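You operate a simulated robot arm through the tools that you are given. There is no shell and no other tool.

The job below is to be done with a simulated robot arm. You get a single attempt, and the scene is never put back.

Task
Mix a base in the measuring jug: sugar, milk, then cream.
Fine: one full purple measure of sugar first, milk to the 200 ml line, cream to the 300 ml line; measure and both jugs go back. Set down upright: blue jug, cream jug.

It is judged by the outcome, as a careful person would: the job done as asked, and still so three seconds after it is handed in. It fails if anything else is knocked over, pushed out of place, dropped, spilled or broken.

Robot
A 6-joint arm with a two-finger gripper, fixed in place. Base frame: the origin is on the floor under the middle of its stand, x ahead of it, y to its left, z up; the work surface is at about z = 0.9. Readings come in m, rad, newtons and seconds.
It reaches about 1.572 m from its shoulder. Its first joint turns from -2.897 to 2.897 rad. Payload 2.45 kg.
The tool frame sits at the grasp point between the pads (the TCP): z along the fingers, y along the line on which they close. The tips reach 0.02 m beyond it. The gripper opens to 0.14 m; its body begins 0.168 m behind the TCP.
Orientation is that of the tool frame in the base frame, as a unit quaternion [w, x, y, z]. With the fingers straight down and closing along the base's y, the tool's x points along the base's -x, its y along +y and its z along -z.

Tools
- The arm moves only by the tool arm_command. Its argument "deltas" is a list of rows, each an object (a shift or turn left out is 0, a gripper value left out holds the last) with "dp": the shift along the tool's x, y, z in m, a list of three; "delta_rot": the turn, a rotation vector about the tool's x, y, z in rad, a list of three; "grip": the gripper command, from -1 (fully open) to 1 (shut), values between in proportion. In form: [{"dp": [tx, ty, tz], "delta_rot": [rx, ry, rz], "grip": grip}, ...]. A call has 1 to 20 rows; each row is the pose to reach, as a shift and turn from the pose commanded when the call began, along the tool's axes at that moment. Each row takes 0.2 s and may step no farther than 0.05 m and 0.15 rad from the row before; otherwise, or with a gripper value out of range, the whole call is refused. Where a pose cannot be reached the arm comes as near as it can. A force on the tool above 40 N (or 10 N above the force at the start of the call, whichever is more), or a blocked arm, ends the call early, and 0.2 s more pass. Each finger travels about 0.045 m/s and halts on what it meets, pressing with about 42 N; the grip force reading is that of the motor and also rises with nothing between the fingers. The clock runs only during rows and for 0.2 s after the last one: add rows that repeat a pose to give the fingers time. It gives the time, the measured TCP pose, the force on the tool (base axes), the opening and the grip force at its end, in the units of the frame above (readings bear some noise), with the torque about the TCP (base axes, N m) and any sound that the robot's microphone picked up, and new pictures: "views" is both (left out), scene, wrist or none.
- Cameras (640 x 400 px; columns grow to the right, rows downward): "scene" is fixed at [0.4088, 0.5011, 1.6367]; the picture's right is [-0.73, -0.69, 0.00], its down [-0.49, 0.52, -0.70] and it looks along [0.48, -0.51, -0.72] (base axes); focal length 336 px, centre (320, 200). "wrist" rides on the gripper at [0.078, 0.011, -0.209] in the tool frame; the picture's right is [-0.14, 0.99, 0.00], its down [-0.92, -0.13, -0.37] and it looks along [-0.37, -0.05, 0.93] (tool axes); focal length 280 px, centre (320, 200). There is no depth. A picture from a camera that has moved, and an enlarged one, comes with that camera's place and axes in the base frame and with its lens. The place of the scene camera against the robot may be out by one fixed shift of up to 0.018 m in any direction.
- zoom(camera, box): a new picture of the part [left, top, right, bottom] of that camera's present view, enlarged. The clock stands still meanwhile.
- job_done(): hands the job in; it is judged then, once.

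Places have to be worked out from the pictures, the camera data and where the tool is seen. Open the gripper and draw the arm clear of the work before you hand the job in, unless the task says otherwise.

The tools are called after "Request:" as a command line: name --argument value ..., lists and objects as JSON in quotes. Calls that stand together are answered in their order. arm_command: Moves the arm, as the interface text tells. Its arguments: {"type":"object","properties":{"deltas":{"type":"array","items":{"type":"object","properties":{"dp":{"type":"array","items":{"type":"number"}},"delta_rot":{"type":"array","items":{"type":"number"}},"grip":{"type":"number"}}}},"views":{"type":"string","enum":["both","scene","wrist","none"]}},"required":["deltas"]} The other tools are called the same way: zoom (camera, box) takes an enlarged picture of a part of a camera's view; job_done () hands the job in.

At the start:

```text
time_s: 0.0
position: [0.6832, 0.1098, 1.3581]
tcp_rot: [0.001, 0.0, 1.0, -0.001]
wrist_force: [0.7, 0.6, 0.6]
wrist_torque: [0.02, 0.02, -0.01]
grip_width: 0.1401
finger_force: 0.0
```

scene: 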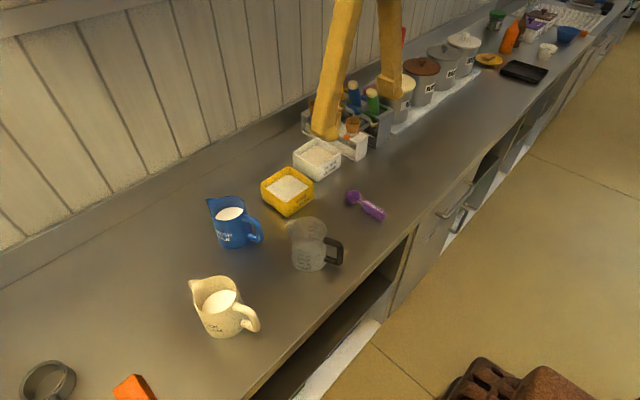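
wrist: 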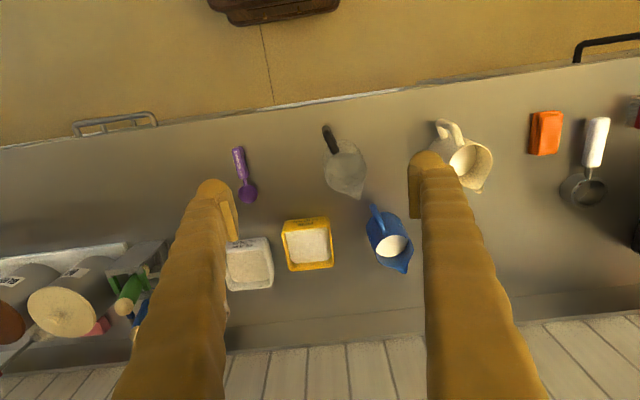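

The pictures show a counter with a blue milk jug, cream jug, clear measuring jug, purple scoop, and a yellow and a white tub. I'll zoom in to identify them before moving.

Request:
zoom --camera "scene" --box '[180, 120, 420, 270]'

Request:
zoom --camera "scene" --box '[160, 200, 400, 350]'

Request:
zoom --camera "wrist" --box '[200, 100, 520, 300]'

```text
2.67 times, centred on (300, 195) of scene
camera zoom: at [0.4088, 0.5011, 1.6367], right [-0.73, -0.69, 0.0], down [-0.49, 0.52, -0.7], along [0.48, -0.51, -0.72], focal length 895 px, centre (373, 213)
```

zoom: 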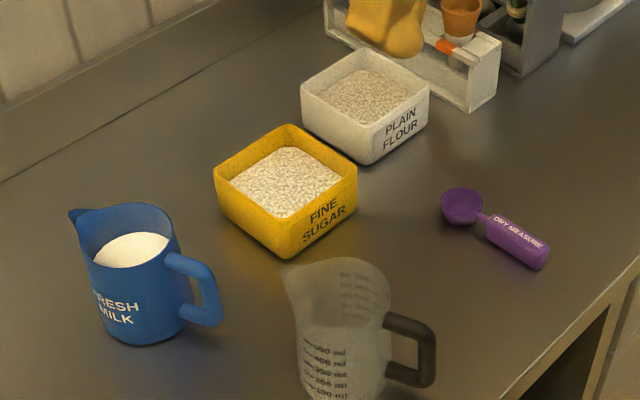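

```text
2.67 times, centred on (280, 275) of scene
camera zoom: at [0.4088, 0.5011, 1.6367], right [-0.73, -0.69, 0.0], down [-0.49, 0.52, -0.7], along [0.48, -0.51, -0.72], focal length 895 px, centre (427, 0)
```

zoom: 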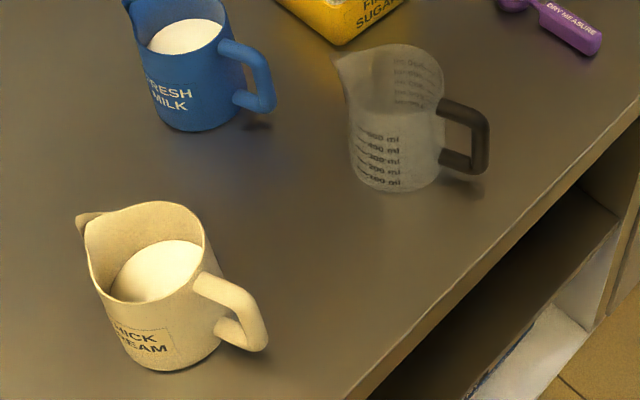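

```text
2.00 times, centred on (360, 200) of wrist
camera zoom: at [0.6053, 0.1208, 1.5661], right [0.14, 0.99, 0.0], down [0.92, -0.13, 0.37], along [0.37, -0.05, -0.93], focal length 561 px, centre (240, 200)
```

zoom: 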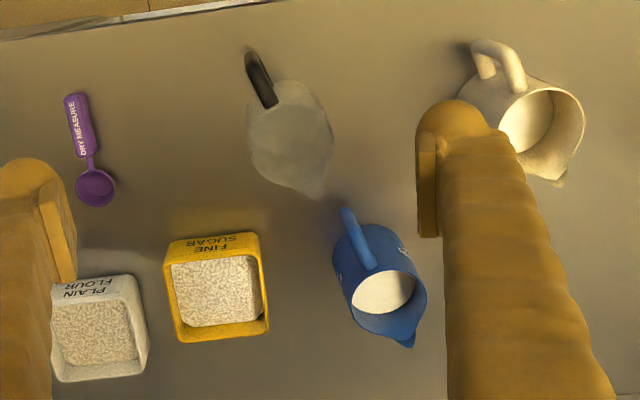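

The measuring jug is near (0.775, 0.155), the purple scoop lies along x near (0.77, -0.09), sugar tub near (0.96, 0.05), blue jug near (0.95, 0.25) and cream jug near (0.79, 0.40). I move down over the scoop for a closer look.

Request:
arm_command --deltas '[{"dp": [-0.0124, -0.0286, 0.0297], "grip": -1}, {"dp": [-0.0249, -0.0571, 0.0594]}, {"dp": [-0.0373, -0.0857, 0.0891]}, {"dp": [-0.0497, -0.1143, 0.1189]}, {"dp": [-0.0621, -0.1429, 0.1486]}, {"dp": [-0.0746, -0.1714, 0.1783]}, {"dp": [-0.087, -0.2, 0.208]}, {"dp": [-0.087, -0.2, 0.208]}]'

```text
time_s: 1.8
position: [0.7707, -0.0921, 1.1483]
tcp_rot: [0.001, -0.001, 1.0, 0.0]
wrist_force: [0.0, -0.6, -0.2]
wrist_torque: [-0.02, 0.0, 0.03]
grip_width: 0.1402
finger_force: 0.1
camera wrist: at [0.6934, -0.081, 1.3582], right [0.14, 0.99, 0.0], down [0.92, -0.13, 0.37], along [0.37, -0.05, -0.93], focal length 280 px, centre (320, 200)
```

scene: 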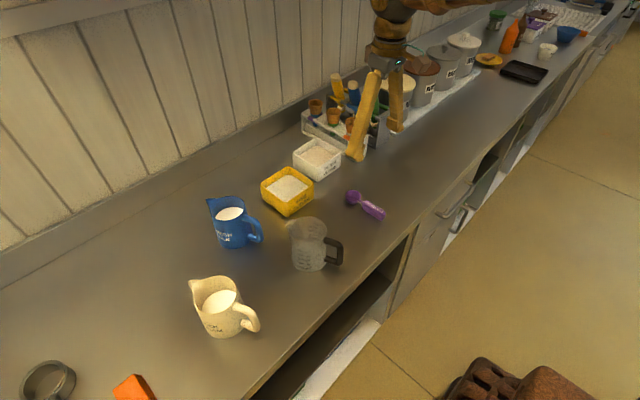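
wrist: 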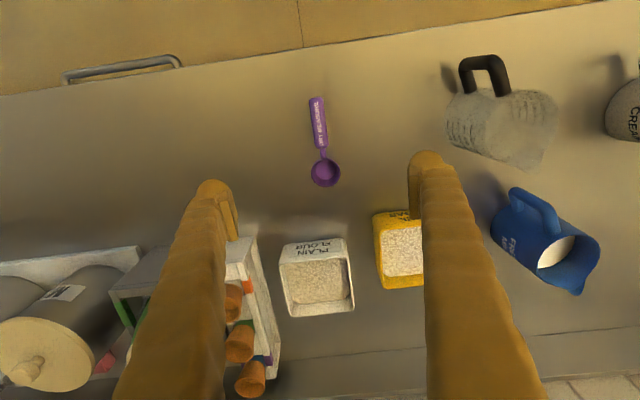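

The scoop lies straight along x at y≈-0.09 (handle x≈0.71–0.78, cup centre x≈0.82). I zoom in to get its details and those of the measuring jug and tub.

Request:
zoom --camera "wrist" --box '[270, 80, 370, 200]'

Request:
zoom --camera "scene" --box '[330, 175, 400, 230]'

Request:
zoom --camera "scene" --box '[275, 210, 355, 280]'

Request:
zoom --camera "wrist" --box '[270, 200, 430, 320]'

```text
3.33 times, centred on (320, 140) of wrist
camera zoom: at [0.6934, -0.081, 1.3582], right [0.14, 0.99, 0.0], down [0.92, -0.13, 0.37], along [0.37, -0.05, -0.93], focal length 935 px, centre (320, 400)
```

zoom: 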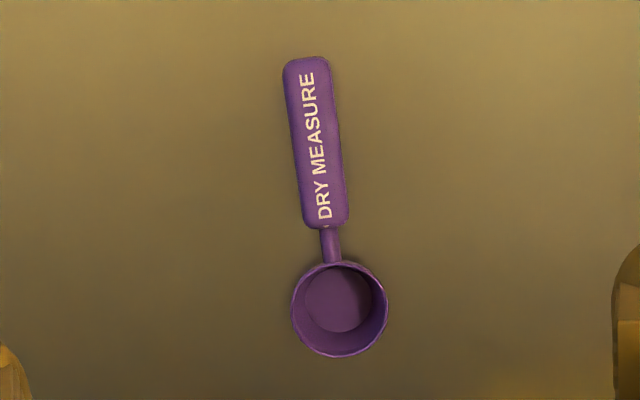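

```text
7.27 times, centred on (365, 202) of scene
camera zoom: at [0.4088, 0.5011, 1.6367], right [-0.73, -0.69, 0.0], down [-0.49, 0.52, -0.7], along [0.48, -0.51, -0.72], focal length 2440 px, centre (-7, 182)
```

zoom: 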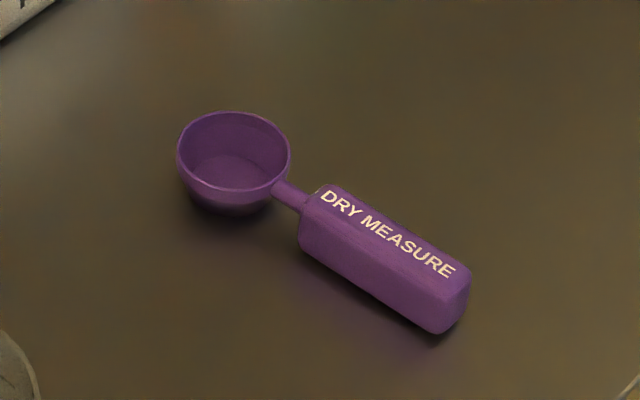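

```text
5.71 times, centred on (315, 245) of scene
camera zoom: at [0.4088, 0.5011, 1.6367], right [-0.73, -0.69, 0.0], down [-0.49, 0.52, -0.7], along [0.48, -0.51, -0.72], focal length 1918 px, centre (349, -57)
```

zoom: 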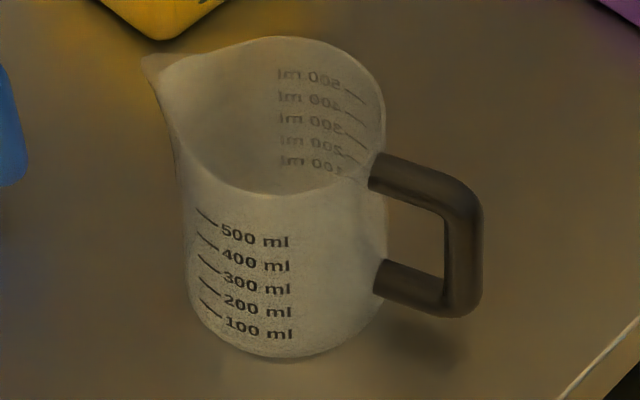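

```text
3.33 times, centred on (350, 260) of wrist
camera zoom: at [0.6934, -0.081, 1.3582], right [0.14, 0.99, 0.0], down [0.92, -0.13, 0.37], along [0.37, -0.05, -0.93], focal length 935 px, centre (220, 0)
```

zoom: 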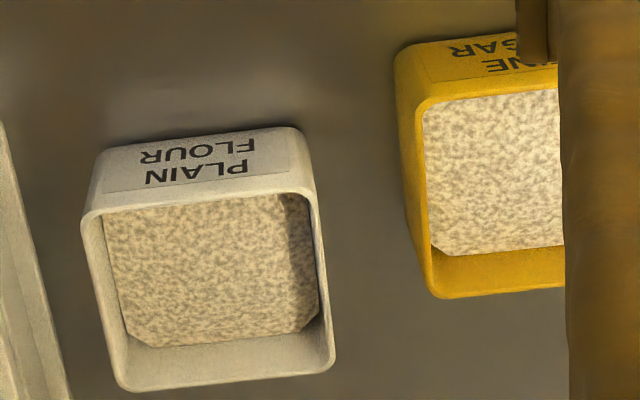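

The scoop has a flat-bottomed cup (≈47 mm wide, mouth up) and a block handle about 20 mm wide centred near (0.742, -0.0895). I'll pitch the fingers 50° forward-down (so the cup can later be tipped into the tub) and hover above the rear of the handle.

Request:
arm_command --deltas '[{"dp": [0.0055, 0.0004, 0.021], "delta_rot": [0, -0.1247, 0]}, {"dp": [0.0111, 0.0007, 0.0423], "delta_rot": [0, -0.2494, 0]}, {"dp": [0.0166, 0.0011, 0.0634], "delta_rot": [0, -0.3741, 0]}, {"dp": [0.0221, 0.0015, 0.0846], "delta_rot": [0, -0.4988, 0]}, {"dp": [0.0276, 0.0019, 0.1057], "delta_rot": [0, -0.6235, 0]}, {"dp": [0.0332, 0.0022, 0.1269], "delta_rot": [0, -0.7482, 0]}, {"dp": [0.0387, 0.0026, 0.148], "delta_rot": [0, -0.8727, 0]}, {"dp": [0.0387, 0.0026, 0.148], "delta_rot": [0, -0.8727, 0]}]'

```text
time_s: 3.8
position: [0.6912, -0.0383, 0.9654]
tcp_rot: [0.35, -0.107, 0.929, 0.047]
wrist_force: [1.0, 0.0, 0.1]
wrist_torque: [-0.02, 0.03, 0.02]
grip_width: 0.14
finger_force: 0.1
out of reach, approached as far as the arm can: row 6, 7
stopped in row 8: the arm was blocked; the commanded pose is now the measured one
camera wrist: at [0.4988, -0.0734, 1.072], right [-0.13, 0.99, 0.1], down [0.47, -0.03, 0.88], along [0.88, 0.16, -0.46], focal length 280 px, centre (320, 200)
```

scene: 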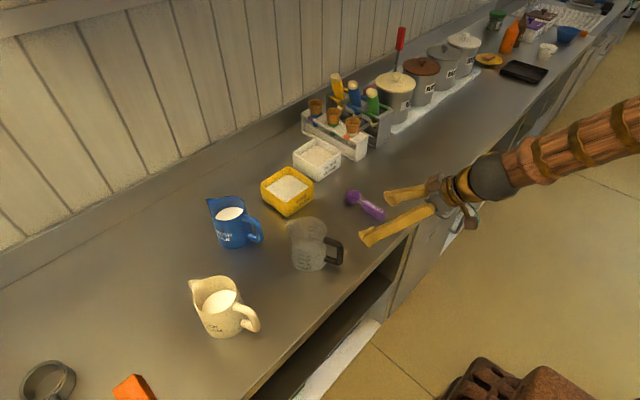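
wrist: 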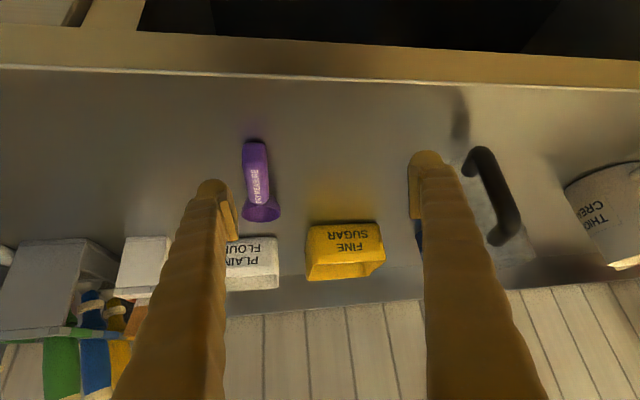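

The 50° forward tilt so close to the robot is out of reach, and the arm stopped short without touching anything. I'll back out to a vertical tool above the scoop.

Request:
arm_command --deltas '[{"dp": [-0.0218, -0.0108, -0.0109], "delta_rot": [0.016, 0.1195, 0.0365]}, {"dp": [-0.0437, -0.0216, -0.0218], "delta_rot": [0.0321, 0.239, 0.073]}, {"dp": [-0.0655, -0.0325, -0.0327], "delta_rot": [0.0482, 0.3585, 0.1095]}, {"dp": [-0.0873, -0.0433, -0.0435], "delta_rot": [0.0642, 0.478, 0.146]}, {"dp": [-0.1092, -0.0541, -0.0544], "delta_rot": [0.0803, 0.5975, 0.1825]}, {"dp": [-0.131, -0.0649, -0.0653], "delta_rot": [0.0963, 0.717, 0.219]}, {"dp": [-0.131, -0.0649, -0.0653], "delta_rot": [0.0963, 0.717, 0.219]}]'

```text
time_s: 5.4
position: [0.7605, -0.0893, 1.1028]
tcp_rot: [-0.001, 0.002, 1.0, -0.001]
wrist_force: [0.7, -0.1, 0.7]
wrist_torque: [0.01, -0.02, 0.01]
grip_width: 0.1398
finger_force: 0.0
camera wrist: at [0.6836, -0.0779, 1.311], right [0.14, 0.99, 0.0], down [0.92, -0.13, 0.37], along [0.37, -0.05, -0.93], focal length 280 px, centre (320, 200)
```

scene: 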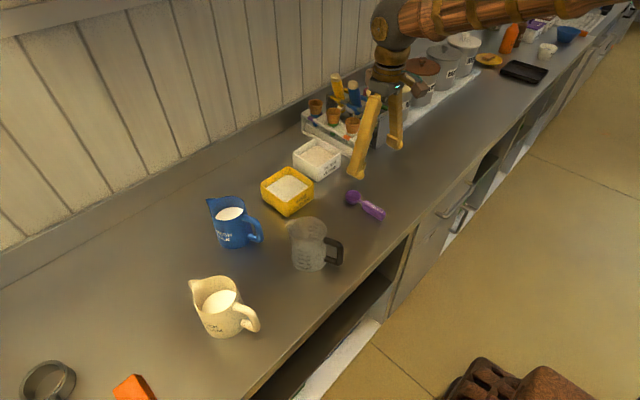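
wrist: 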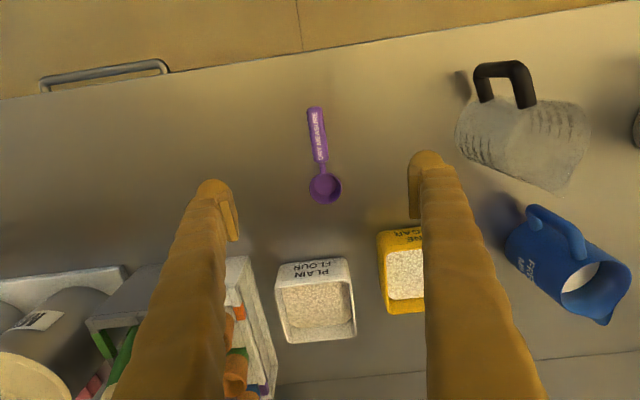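

Back at a vertical tool over the scoop. A milder tilt of 28° should be reachable, so I'll hover with that above the handle.

Request:
arm_command --deltas '[{"dp": [0.0064, 0, 0.0282], "delta_rot": [0, -0.1222, 0]}, {"dp": [0.0128, 0, 0.0564], "delta_rot": [0, -0.2444, 0]}, {"dp": [0.0191, 0, 0.0846], "delta_rot": [0, -0.3666, 0]}, {"dp": [0.0255, 0, 0.1128], "delta_rot": [0, -0.4887, 0]}, {"dp": [0.0255, 0, 0.1128], "delta_rot": [0, -0.4887, 0]}]'

```text
time_s: 6.6
position: [0.7355, -0.0908, 0.9892]
tcp_rot: [0.243, 0.001, 0.97, -0.002]
wrist_force: [0.3, 0.9, -0.3]
wrist_torque: [0.0, 0.0, 0.01]
grip_width: 0.1402
finger_force: 0.0
camera wrist: at [0.5687, -0.0788, 1.1368], right [0.12, 0.99, 0.06], down [0.64, -0.13, 0.76], along [0.76, -0.05, -0.65], focal length 280 px, centre (320, 200)
```

scene: 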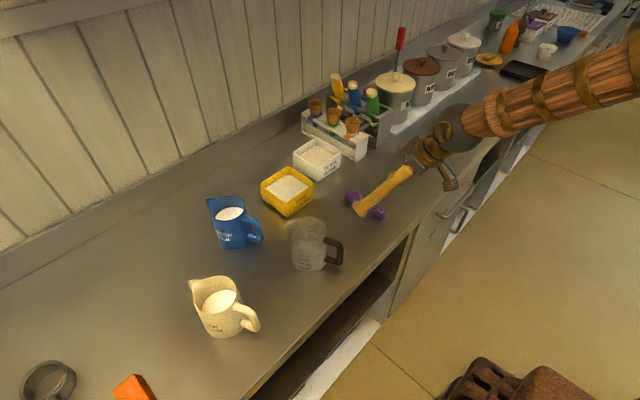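
wrist: 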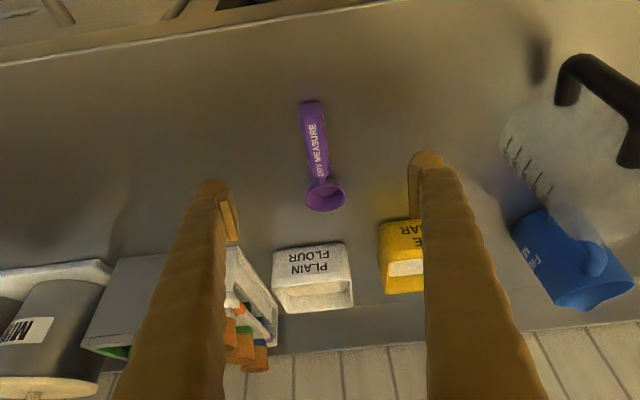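

Reached, tilt about 28°. Zoom on the scoop to check its lateral alignment before lowering.

Request:
zoom --camera "wrist" --box '[260, 80, 380, 220]'

Request:
zoom --camera "scene" --box '[320, 150, 440, 230]'

```text
2.86 times, centred on (320, 150) of wrist
camera zoom: at [0.5687, -0.0788, 1.1368], right [0.12, 0.99, 0.06], down [0.64, -0.13, 0.76], along [0.76, -0.05, -0.65], focal length 801 px, centre (320, 343)
```

zoom: 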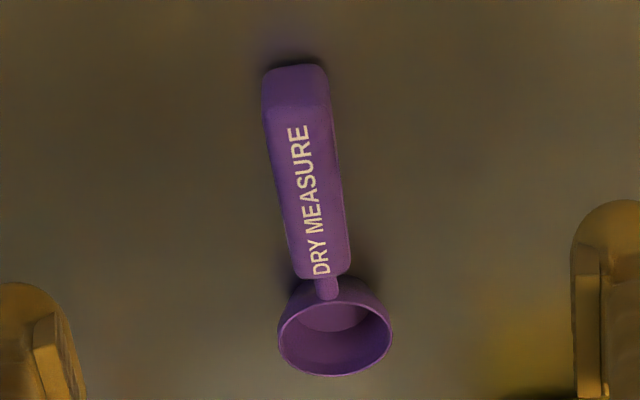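

```text
5.00 times, centred on (380, 190) of scene
camera zoom: at [0.4088, 0.5011, 1.6367], right [-0.73, -0.69, 0.0], down [-0.49, 0.52, -0.7], along [0.48, -0.51, -0.72], focal length 1678 px, centre (20, 250)
```

zoom: 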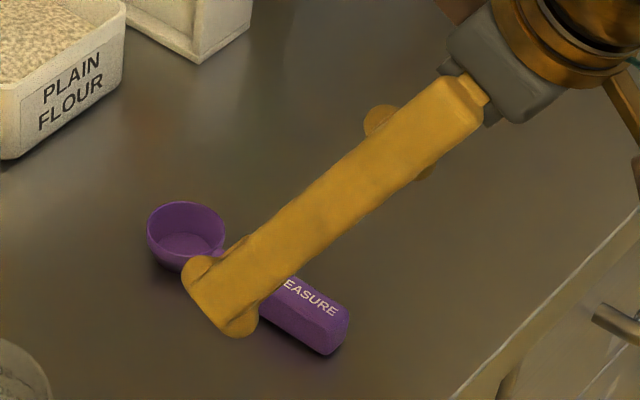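

Handle spans x 0.710–0.783 at y≈-0.089 with top at z≈0.921. I lower straight down so the pads straddle the rear half of the handle.

Request:
arm_command --deltas '[{"dp": [0.009, 0.0005, 0.0128]}, {"dp": [0.018, 0.0009, 0.0257]}, {"dp": [0.027, 0.0014, 0.0385]}, {"dp": [0.0325, 0.0018, 0.0464]}, {"dp": [0.0359, 0.0018, 0.0513]}, {"dp": [0.0359, 0.0018, 0.0513]}]'

```text
time_s: 8.0
position: [0.7286, -0.0873, 0.9268]
tcp_rot: [0.243, 0.001, 0.97, -0.002]
wrist_force: [0.0, -0.7, 0.5]
wrist_torque: [-0.03, 0.0, 0.02]
grip_width: 0.14
finger_force: 0.0
camera wrist: at [0.5614, -0.0768, 1.0743], right [0.12, 0.99, 0.06], down [0.64, -0.13, 0.76], along [0.76, -0.05, -0.65], focal length 280 px, centre (320, 200)
```

scene: 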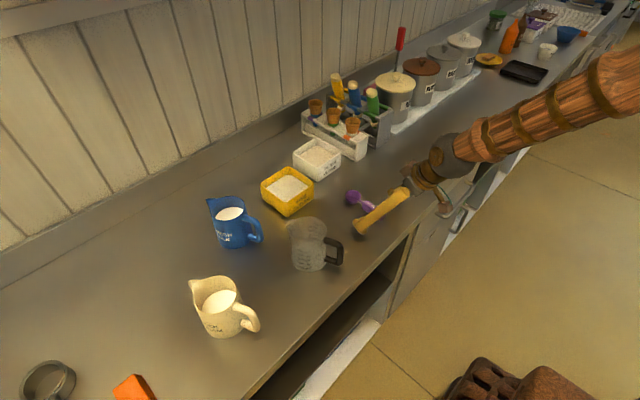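
wrist: 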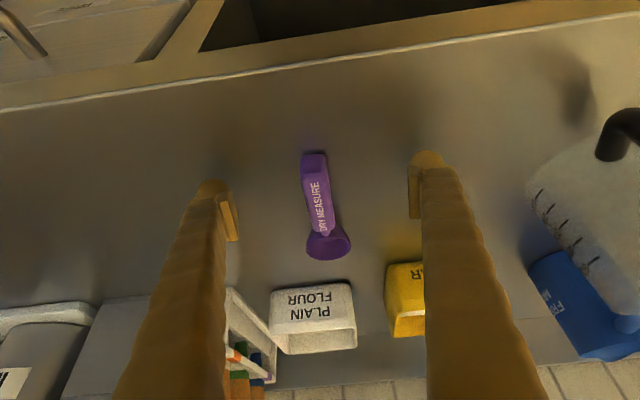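

No contact at z=0.927 with the handle between the fingers. I drop 2 mm more, centre on the handle and close.

Request:
arm_command --deltas '[{"dp": [0.0009, -0.0015, 0.0018], "grip": -1}, {"dp": [0.0009, -0.0015, 0.0018], "grip": 1}, {"dp": [0.0009, -0.0015, 0.0018]}, {"dp": [0.0009, -0.0015, 0.0018]}, {"dp": [0.0009, -0.0015, 0.0018]}, {"dp": [0.0009, -0.0015, 0.0018]}, {"dp": [0.0009, -0.0015, 0.0018]}, {"dp": [0.0009, -0.0015, 0.0018]}, {"dp": [0.0009, -0.0015, 0.0018]}, {"dp": [0.0009, -0.0015, 0.0018]}, {"dp": [0.0009, -0.0015, 0.0018]}]'

```text
time_s: 10.4
position: [0.7276, -0.0889, 0.9249]
tcp_rot: [0.243, 0.0, 0.97, -0.001]
wrist_force: [-0.2, 0.4, 0.4]
wrist_torque: [0.01, -0.06, 0.02]
grip_width: 0.0205
finger_force: 41.8
camera wrist: at [0.5615, -0.0782, 1.0722], right [0.12, 0.99, 0.06], down [0.64, -0.13, 0.76], along [0.76, -0.05, -0.65], focal length 280 px, centre (320, 200)
```

scene: 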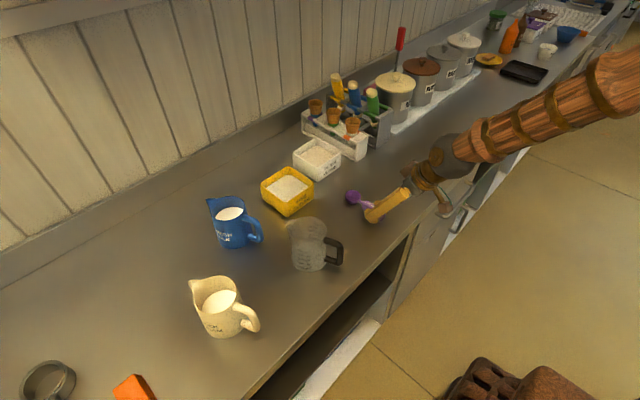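
wrist: 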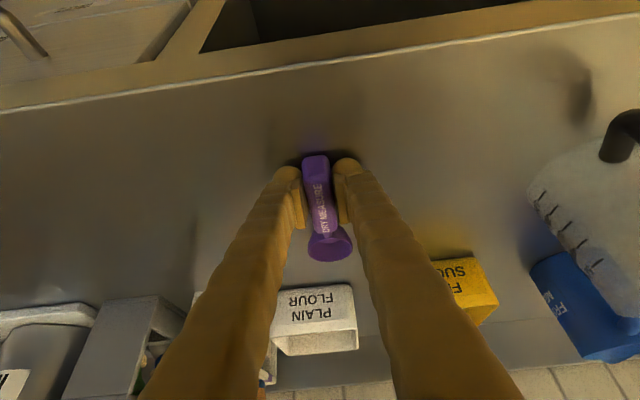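

Gripped at 20.5 mm opening. This is the return pose for the scoop: TCP (0.7276, -0.0889, 0.9249), 28° tilt. Lifting straight up.

Request:
arm_command --deltas '[{"dp": [-0.0094, 0, -0.0176]}, {"dp": [-0.0247, 0, -0.0463]}, {"dp": [-0.0401, 0, -0.075]}, {"dp": [-0.0554, 0, -0.1037]}, {"dp": [-0.0707, 0, -0.1323]}, {"dp": [-0.0707, 0, -0.1323]}]'

```text
time_s: 11.8
position: [0.7281, -0.0894, 1.075]
tcp_rot: [0.243, 0.001, 0.97, -0.001]
wrist_force: [-0.2, 0.9, -1.3]
wrist_torque: [0.01, 0.03, -0.01]
grip_width: 0.0203
finger_force: 42.3
camera wrist: at [0.5617, -0.0776, 1.2227], right [0.12, 0.99, 0.06], down [0.64, -0.13, 0.76], along [0.76, -0.05, -0.65], focal length 280 px, centre (320, 200)
```

scene: 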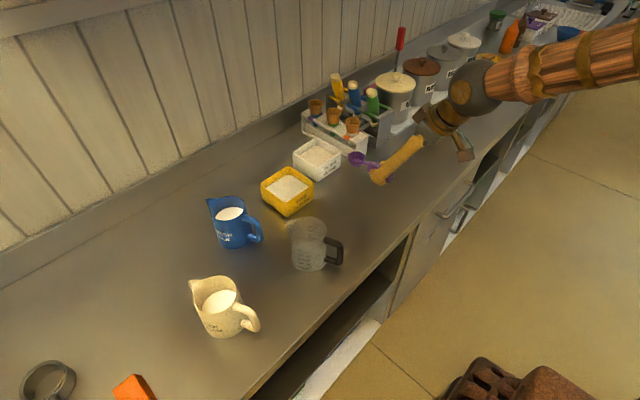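
wrist: 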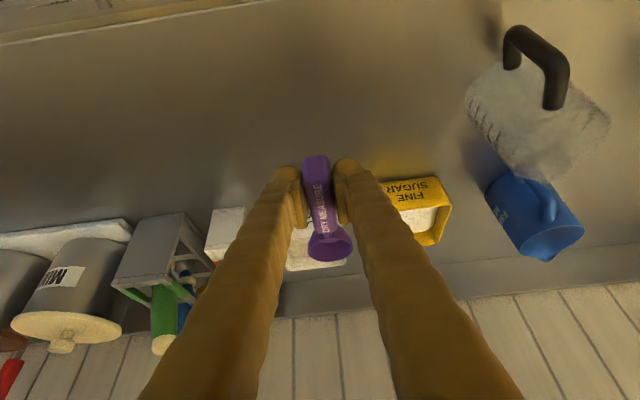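

Scoop is held firmly. I move to in front of and above the sugar tub with the tool back to vertical (cup then tipped 28° down) to locate the tub accurately.

Request:
arm_command --deltas '[{"dp": [-0.02, 0.0237, 0.005], "delta_rot": [0, 0.0815, 0]}, {"dp": [-0.04, 0.0473, 0.01], "delta_rot": [0, 0.163, 0]}, {"dp": [-0.06, 0.071, 0.015], "delta_rot": [0, 0.2445, 0]}, {"dp": [-0.08, 0.0947, 0.02], "delta_rot": [0, 0.326, 0]}, {"dp": [-0.1, 0.1183, 0.025], "delta_rot": [0, 0.4075, 0]}, {"dp": [-0.12, 0.142, 0.03], "delta_rot": [0, 0.489, 0]}, {"dp": [-0.12, 0.142, 0.03], "delta_rot": [0, 0.489, 0]}]'

```text
time_s: 13.4
position: [0.8485, 0.0522, 1.1032]
tcp_rot: [0.0, 0.001, 1.0, -0.001]
wrist_force: [0.4, 0.6, -0.4]
wrist_torque: [-0.01, 0.02, 0.03]
grip_width: 0.0204
finger_force: 42.0
camera wrist: at [0.7707, 0.0642, 1.3137], right [0.14, 0.99, 0.0], down [0.92, -0.13, 0.37], along [0.37, -0.05, -0.93], focal length 280 px, centre (320, 200)
```

scene: 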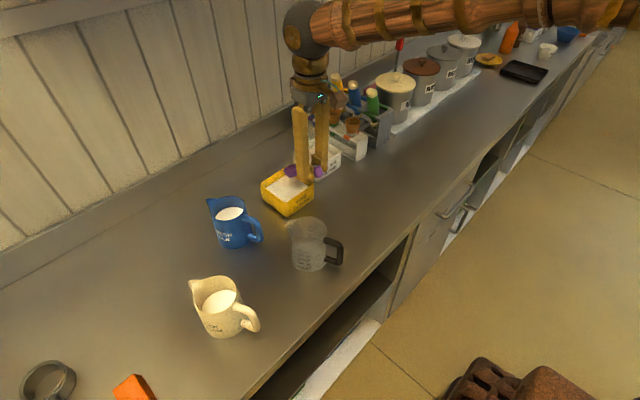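
wrist: 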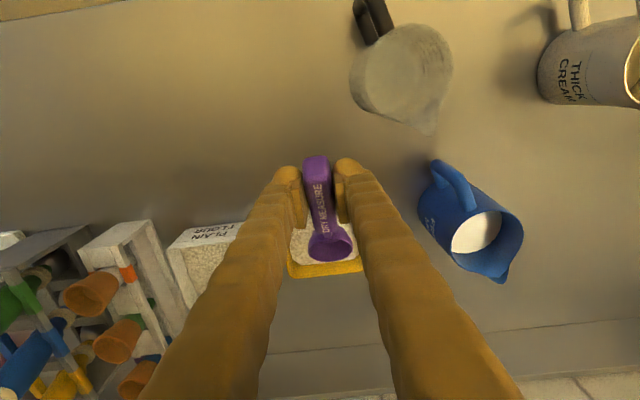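

From the two wrist views the tub rim spans x≈0.915–1.032, y≈-0.018–0.100, rim z≈0.963, sugar surface ≈0.94. I now tip the scoop to about 62° cup-down above the tub, centred at y=0.041.

Request:
arm_command --deltas '[{"dp": [-0.0138, -0.0022, -0.0019], "delta_rot": [0, 0.1184, 0]}, {"dp": [-0.0276, -0.0045, -0.0038], "delta_rot": [0, 0.2368, 0]}, {"dp": [-0.0414, -0.0067, -0.0056], "delta_rot": [0, 0.3552, 0]}, {"dp": [-0.0552, -0.009, -0.0075], "delta_rot": [0, 0.4736, 0]}, {"dp": [-0.069, -0.0112, -0.0094], "delta_rot": [0, 0.592, 0]}, {"dp": [-0.069, -0.0112, -0.0094], "delta_rot": [0, 0.592, 0]}]'

```text
time_s: 14.8
position: [0.913, 0.0416, 1.1103]
tcp_rot: [-0.288, 0.002, 0.958, 0.0]
wrist_force: [0.1, 0.4, -0.5]
wrist_torque: [0.01, 0.02, 0.0]
grip_width: 0.0204
finger_force: 42.2
out of reach, approached as far as the arm can: row 5, 6
camera wrist: at [0.9639, 0.0525, 1.3279], right [0.12, 0.99, -0.08], down [0.97, -0.13, -0.2], along [-0.21, -0.05, -0.98], focal length 280 px, centre (320, 200)
```

scene: 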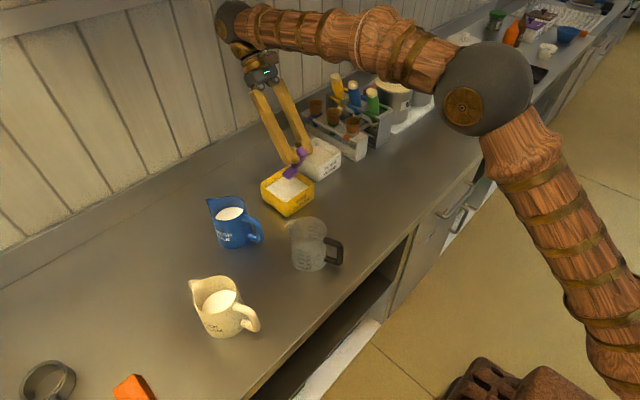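
wrist: 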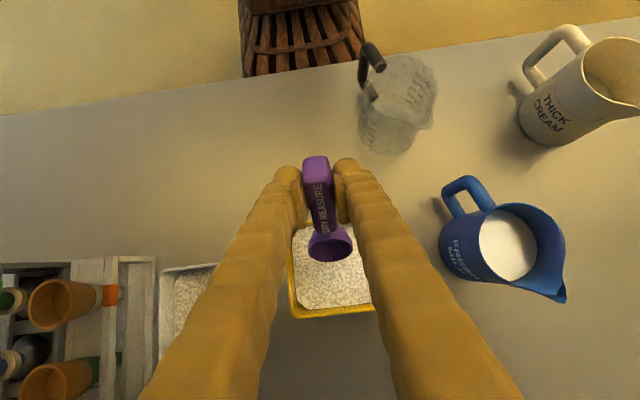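

The tool reached the tipped pose (about 33.5° past vertical) and the tub position is confirmed (far rim x≈1.033, left rim y≈-0.017). A closer look at the cup and sugar level before digging.

Request:
zoom --camera "wrist" --box '[260, 140, 420, 330]'

Request:
zoom --camera "scene" --box '[240, 130, 340, 230]'

```text
2.11 times, centred on (340, 235) of wrist
camera zoom: at [0.9639, 0.0525, 1.3279], right [0.12, 0.99, -0.08], down [0.97, -0.13, -0.2], along [-0.21, -0.05, -0.98], focal length 590 px, centre (278, 126)
```

zoom: 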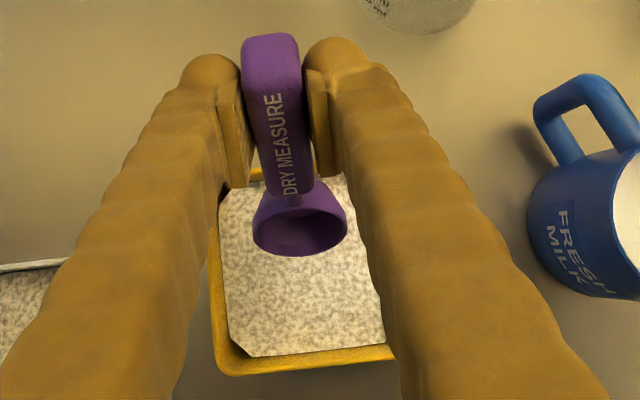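

```text
4.00 times, centred on (290, 180) of scene
camera zoom: at [0.4088, 0.5011, 1.6367], right [-0.73, -0.69, 0.0], down [-0.49, 0.52, -0.7], along [0.48, -0.51, -0.72], focal length 1342 px, centre (440, 280)
```

zoom: 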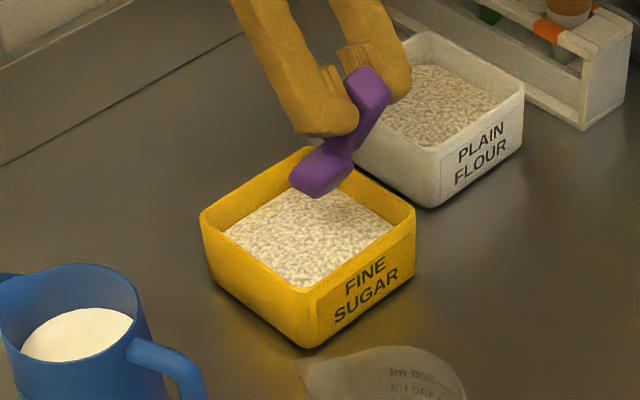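

Scoop rim centre is at about (0.955, 0.042, 1.028). Lowering to just above/at the sugar surface.

Request:
arm_command --deltas '[{"dp": [-0.016, 0, 0.0206]}, {"dp": [-0.032, 0, 0.0411]}, {"dp": [-0.0481, 0, 0.0617]}, {"dp": [-0.0481, 0, 0.0617]}]'

```text
time_s: 15.8
position: [0.9185, 0.0405, 1.0312]
tcp_rot: [-0.29, 0.0, 0.957, -0.001]
wrist_force: [0.3, 1.0, -0.2]
wrist_torque: [0.01, 0.02, 0.03]
grip_width: 0.0206
finger_force: 42.2
camera wrist: at [0.9713, 0.0516, 1.2492], right [0.12, 0.99, -0.08], down [0.97, -0.13, -0.21], along [-0.21, -0.05, -0.98], focal length 280 px, centre (320, 200)
```

scene: 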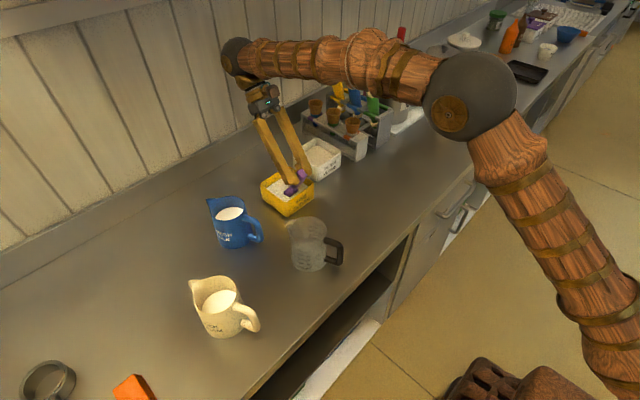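
wrist: 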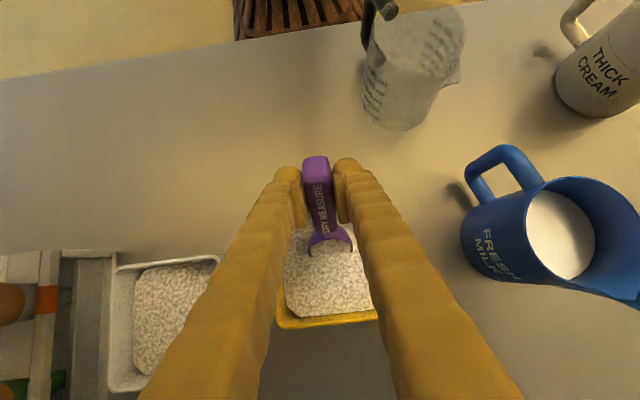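

The cup mouth is now entering the sugar; zoom to check.

Request:
zoom --camera "wrist" --box '[270, 150, 390, 340]'

Request:
zoom --camera "scene" --box '[245, 145, 335, 225]'

```text
2.11 times, centred on (330, 245) of wrist
camera zoom: at [0.9713, 0.0516, 1.2492], right [0.12, 0.99, -0.08], down [0.97, -0.13, -0.21], along [-0.21, -0.05, -0.98], focal length 590 px, centre (299, 105)
```

zoom: 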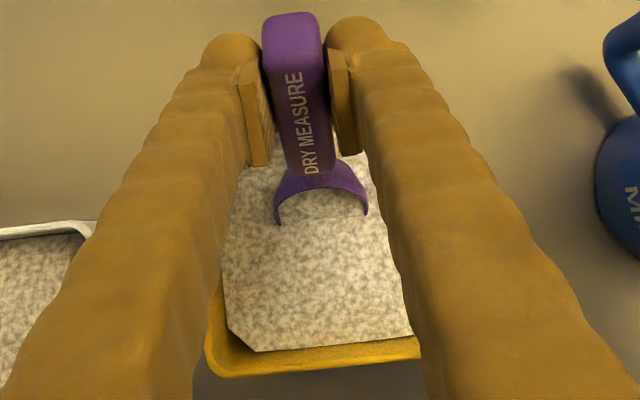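

```text
5.00 times, centred on (290, 185) of scene
camera zoom: at [0.4088, 0.5011, 1.6367], right [-0.73, -0.69, 0.0], down [-0.49, 0.52, -0.7], along [0.48, -0.51, -0.72], focal length 1678 px, centre (470, 275)
```

zoom: 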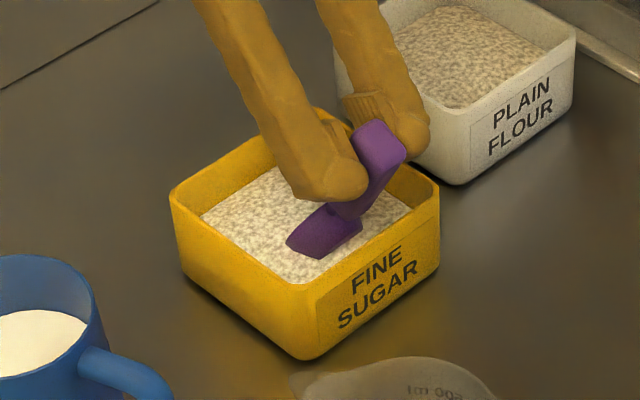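

The sugar line cuts the rim at its middle, so the surface is about z=0.949 and the bulk is deep enough. I dig down and sweep forward while starting to level the cup.

Request:
arm_command --deltas '[{"dp": [-0.0034, 0, 0.0046]}, {"dp": [-0.0069, 0, 0.0094]}, {"dp": [-0.0129, 0, 0.0123], "delta_rot": [0, -0.0838, 0]}, {"dp": [-0.0176, 0, 0.0157], "delta_rot": [0, -0.1885, 0]}, {"dp": [-0.0227, 0, 0.0186], "delta_rot": [0, -0.2932, 0]}, {"dp": [-0.023, 0, 0.0201], "delta_rot": [0, -0.363, 0]}]'

```text
time_s: 17.2
position: [0.9269, 0.0409, 1.0017]
tcp_rot: [-0.113, 0.0, 0.994, -0.001]
wrist_force: [-0.3, 0.6, -1.1]
wrist_torque: [0.03, 0.05, 0.04]
grip_width: 0.0202
finger_force: 41.6
camera wrist: at [0.8987, 0.0524, 1.2235], right [0.14, 0.99, -0.03], down [0.98, -0.13, 0.15], along [0.15, -0.05, -0.99], focal length 280 px, centre (320, 200)
```

scene: 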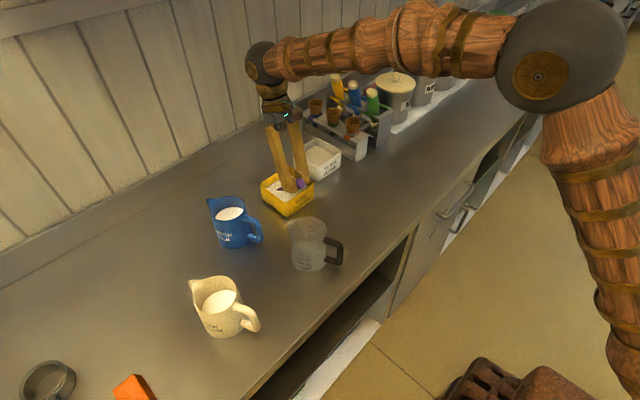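
wrist: 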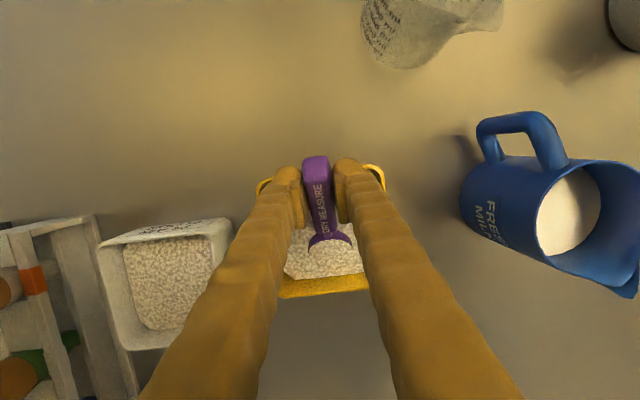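

No collision forces. A quick zoom to see how deep the cup is.

Request:
zoom --camera "wrist" --box '[260, 140, 400, 310]'

Request:
zoom --camera "scene" --box '[245, 145, 335, 225]'

```text
2.35 times, centred on (330, 225) of wrist
camera zoom: at [0.8987, 0.0524, 1.2235], right [0.14, 0.99, -0.03], down [0.98, -0.13, 0.15], along [0.15, -0.05, -0.99], focal length 660 px, centre (296, 141)
```

zoom: 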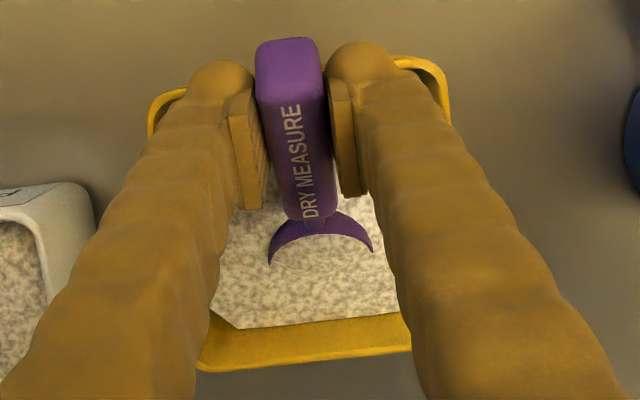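

```text
5.00 times, centred on (290, 185) of scene
camera zoom: at [0.4088, 0.5011, 1.6367], right [-0.73, -0.69, 0.0], down [-0.49, 0.52, -0.7], along [0.48, -0.51, -0.72], focal length 1678 px, centre (470, 275)
```

zoom: 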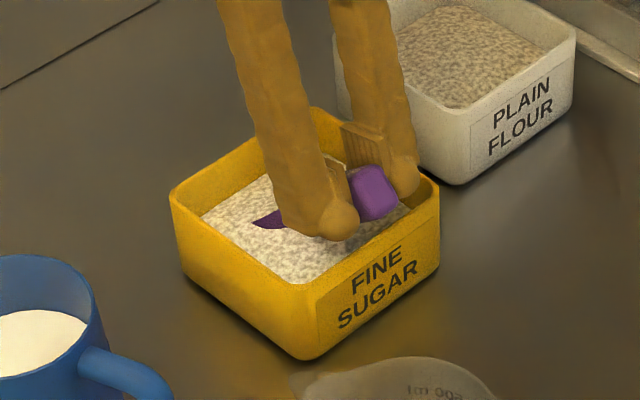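

The cup is full of sugar with only the rear lip above the surface. I press 4 mm deeper, then level out and lift clear of the tub.

Request:
arm_command --deltas '[{"dp": [-0.0009, 0, 0.0039]}, {"dp": [-0.0009, 0, 0.0039]}, {"dp": [0.0002, 0, 0.0061], "delta_rot": [0, -0.0716, 0]}, {"dp": [0.0052, 0, 0.0044], "delta_rot": [0, -0.1937, 0]}, {"dp": [0.0103, 0, 0.0041], "delta_rot": [0, -0.281, 0]}, {"dp": [0.0145, 0, 0.0058], "delta_rot": [0, -0.3683, 0]}, {"dp": [0.0184, 0, 0.0068], "delta_rot": [0, -0.4555, 0]}, {"dp": [0.0218, 0, 0.0078], "delta_rot": [0, -0.5428, 0]}, {"dp": [0.0244, 0, 0.0064], "delta_rot": [0, -0.6301, 0]}, {"dp": [0.0286, 0, 0.0002], "delta_rot": [0, -0.7173, 0]}, {"dp": [0.0352, 0, -0.0239], "delta_rot": [0, -0.7173, 0]}, {"dp": [0.0352, 0, -0.0239], "delta_rot": [0, -0.7173, 0]}]'

```text
time_s: 19.8
position: [0.8974, 0.0399, 1.0328]
tcp_rot: [0.243, -0.001, 0.97, 0.0]
wrist_force: [0.1, 0.6, -0.7]
wrist_torque: [0.02, -0.02, -0.03]
grip_width: 0.0205
finger_force: 42.0
camera wrist: at [0.7313, 0.0523, 1.1815], right [0.12, 0.99, 0.06], down [0.64, -0.13, 0.76], along [0.76, -0.05, -0.65], focal length 280 px, centre (320, 200)
```

scene: 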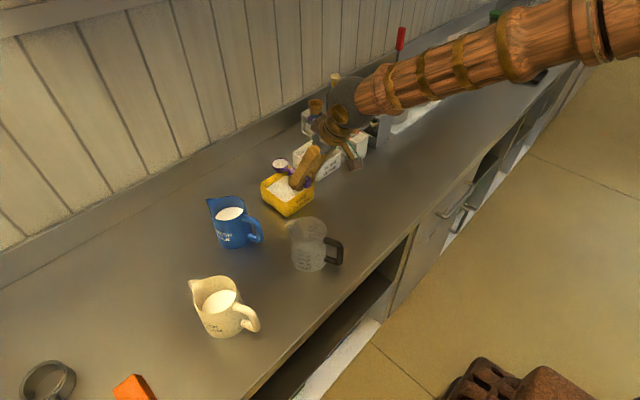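
wrist: 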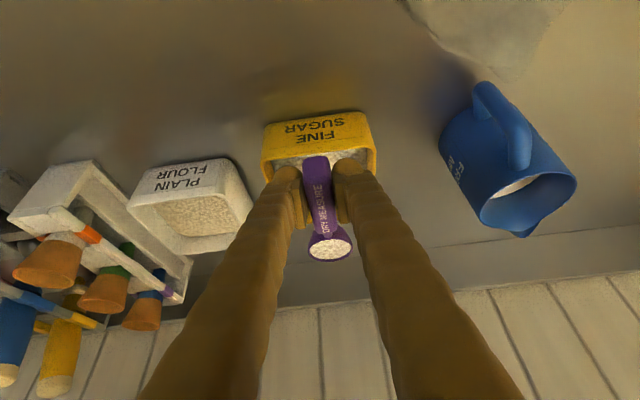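

Request:
zoom --camera "wrist" --box '[290, 210, 370, 270]'

Request:
zoom --camera "scene" --box '[255, 145, 325, 220]'

```text
6.67 times, centred on (330, 240) of wrist
camera zoom: at [0.7313, 0.0523, 1.1815], right [0.12, 0.99, 0.06], down [0.64, -0.13, 0.76], along [0.76, -0.05, -0.65], focal length 1869 px, centre (253, -67)
```

zoom: 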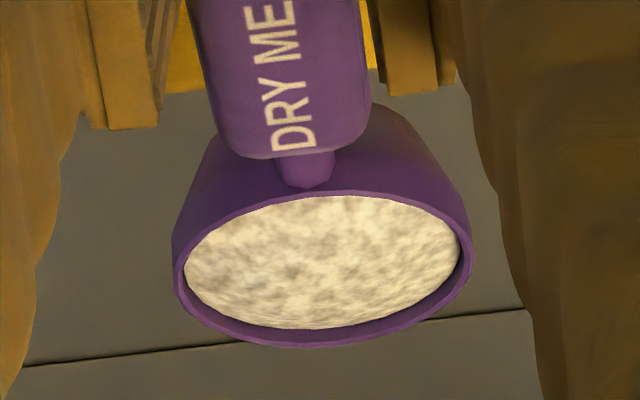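

```text
5.33 times, centred on (290, 182) of scene
camera zoom: at [0.4088, 0.5011, 1.6367], right [-0.73, -0.69, 0.0], down [-0.49, 0.52, -0.7], along [0.48, -0.51, -0.72], focal length 1790 px, centre (480, 293)
```

zoom: 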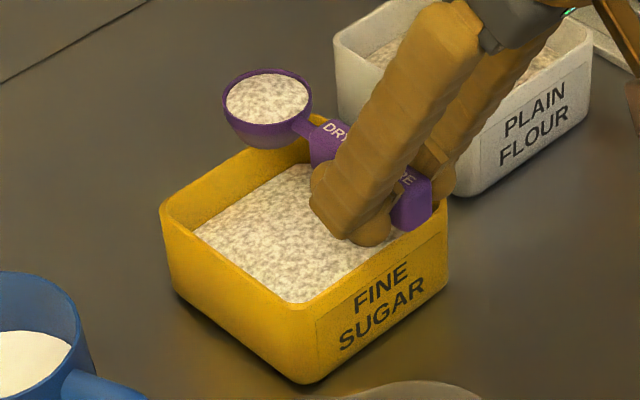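

The measure is level-full of sugar and nothing spilled. I estimate the measuring jug axis at about (0.769, 0.152), rim z≈1.023, radius≈0.044. I raise the scoop, keep it level, swing the tool 70° so the handle comes from the -y side, and bring the cup above the jug.

Request:
arm_command --deltas '[{"dp": [-0.0141, 0, -0.0265]}, {"dp": [-0.0283, 0, -0.0529]}, {"dp": [-0.0424, 0, -0.0794]}, {"dp": [-0.0263, 0.003, -0.088], "delta_rot": [-0.0639, 0, -0.1197]}, {"dp": [-0.0102, 0.006, -0.0966], "delta_rot": [-0.1279, 0, -0.2395]}, {"dp": [0.0059, 0.009, -0.1052], "delta_rot": [-0.1918, 0, -0.3592]}, {"dp": [0.022, 0.012, -0.1138], "delta_rot": [-0.2557, 0, -0.4789]}, {"dp": [0.0382, 0.0151, -0.1224], "delta_rot": [-0.3197, 0, -0.5987]}, {"dp": [0.0543, 0.0181, -0.131], "delta_rot": [-0.3836, 0, -0.7184]}, {"dp": [0.0704, 0.0211, -0.1396], "delta_rot": [-0.4475, 0, -0.8381]}, {"dp": [0.0865, 0.0241, -0.1482], "delta_rot": [-0.5115, 0, -0.9579]}, {"dp": [0.1026, 0.0271, -0.1568], "delta_rot": [-0.5754, 0, -1.0776]}, {"dp": [0.1026, 0.0271, -0.1568], "delta_rot": [-0.5754, 0, -1.0776]}]'

```text
time_s: 22.6
position: [0.7332, 0.0691, 1.1229]
tcp_rot: [0.198, -0.556, 0.795, 0.139]
wrist_force: [-1.1, 0.1, -1.7]
wrist_torque: [-0.01, 0.0, 0.01]
grip_width: 0.0206
finger_force: 42.3
camera wrist: at [0.6674, -0.085, 1.2716], right [-0.89, 0.45, 0.06], down [0.34, 0.56, 0.76], along [0.31, 0.7, -0.65], focal length 280 px, centre (320, 200)
```

scene: 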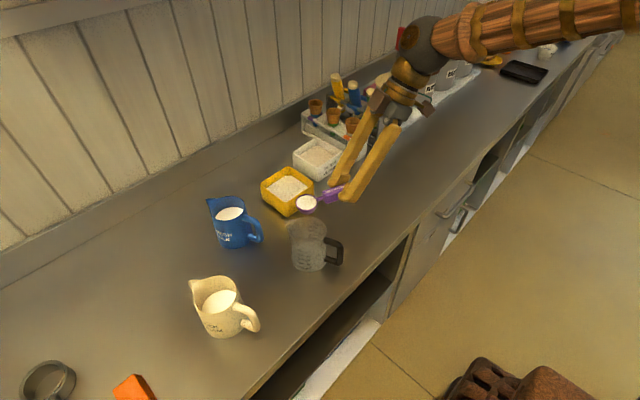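
wrist: 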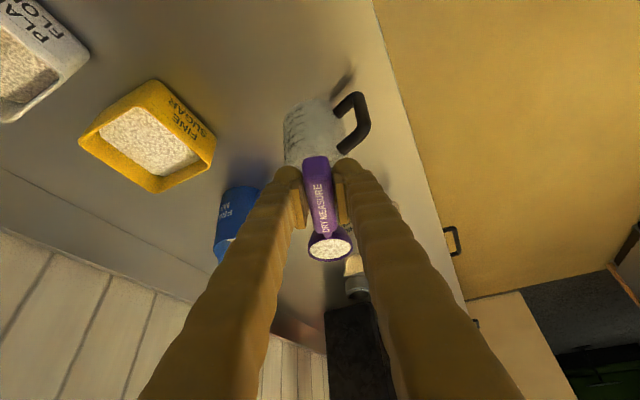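

The cup is at about (0.765, 0.155, 1.12), still level. Checking alignment over the jug with zooms.

Request:
zoom --camera "scene" --box '[270, 180, 360, 280]'

Request:
zoom --camera "wrist" --box '[260, 60, 400, 280]'

```text
4.00 times, centred on (315, 230) of scene
camera zoom: at [0.4088, 0.5011, 1.6367], right [-0.73, -0.69, 0.0], down [-0.49, 0.52, -0.7], along [0.48, -0.51, -0.72], focal length 1342 px, centre (340, 80)
```

zoom: 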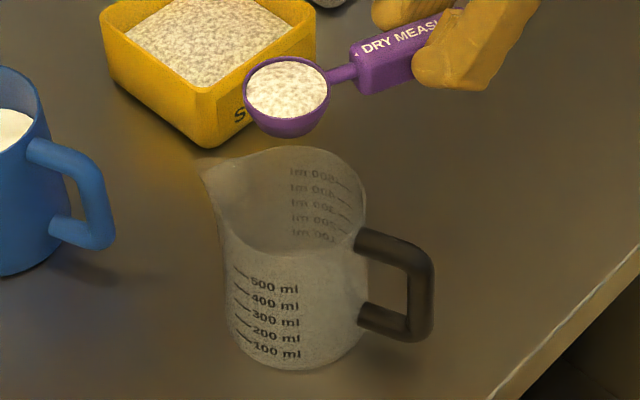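

```text
1.82 times, centred on (330, 170) of wrist
camera zoom: at [0.6674, -0.085, 1.2716], right [-0.89, 0.45, 0.06], down [0.34, 0.56, 0.76], along [0.31, 0.7, -0.65], focal length 510 px, centre (302, 254)
```

zoom: 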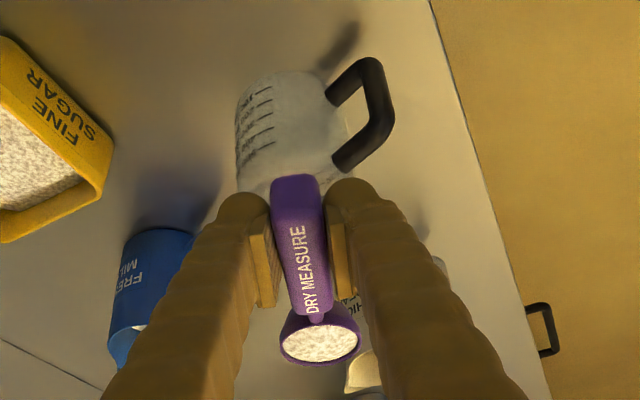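

The cup sits right over the jug's centre. I lower it 5 cm to just above the rim and start the roll gently (26°) to test that the motion is reachable.

Request:
arm_command --deltas '[{"dp": [0.0118, 0, 0.022]}, {"dp": [0.0236, 0, 0.0441]}, {"dp": [0.0234, 0.0043, 0.0439], "delta_rot": [-0.1002, 0, 0.1116]}, {"dp": [0.0226, 0.0084, 0.0432], "delta_rot": [-0.2004, 0, 0.2231]}, {"dp": [0.0215, 0.0124, 0.0422], "delta_rot": [-0.3006, 0, 0.3347]}, {"dp": [0.0215, 0.0124, 0.0422], "delta_rot": [-0.3006, 0, 0.3347]}]'

```text
time_s: 24.0
position: [0.721, 0.074, 1.0763]
tcp_rot: [0.086, -0.439, 0.847, 0.286]
wrist_force: [0.0, -0.7, -0.9]
wrist_torque: [-0.03, 0.0, 0.01]
grip_width: 0.0203
finger_force: 42.2
camera wrist: at [0.6893, -0.0931, 1.2219], right [-0.7, 0.54, 0.46], down [0.69, 0.37, 0.62], along [0.16, 0.75, -0.64], focal length 280 px, centre (320, 200)
```

scene: 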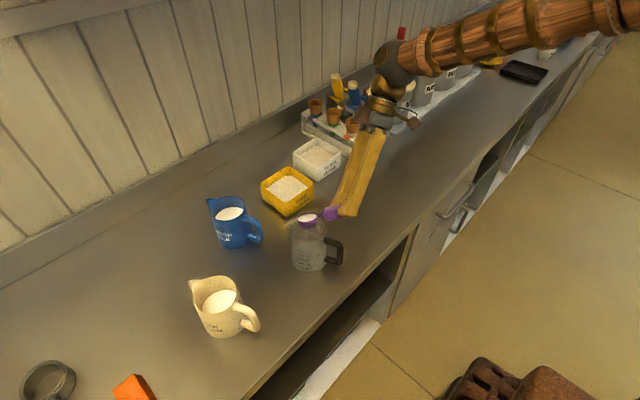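
wrist: 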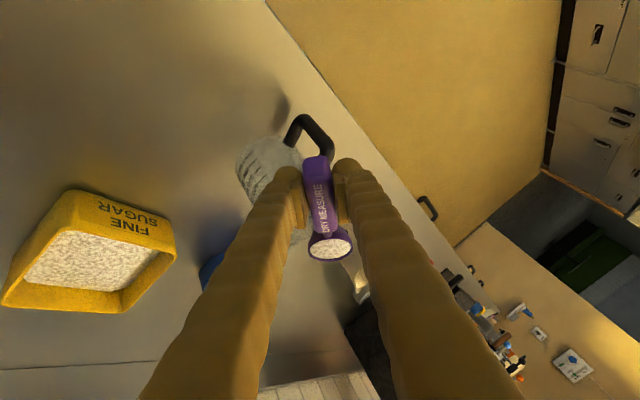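

Rotation is tracking fine. Zoom to confirm cup position over the mouth before tipping further.

Request:
zoom --camera "scene" --box '[270, 190, 360, 280]'

```text
4.44 times, centred on (315, 235) of scene
camera zoom: at [0.4088, 0.5011, 1.6367], right [-0.73, -0.69, 0.0], down [-0.49, 0.52, -0.7], along [0.48, -0.51, -0.72], focal length 1491 px, centre (342, 44)
```

zoom: 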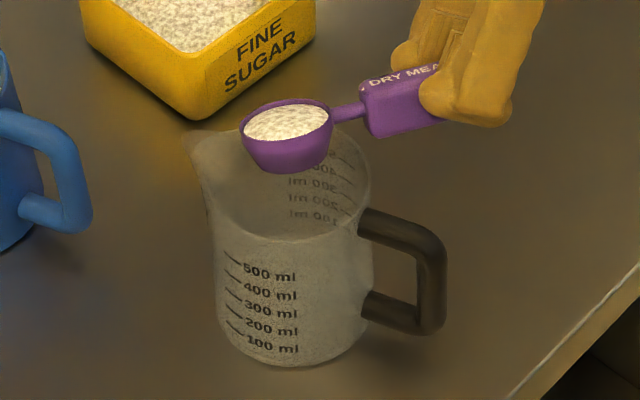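

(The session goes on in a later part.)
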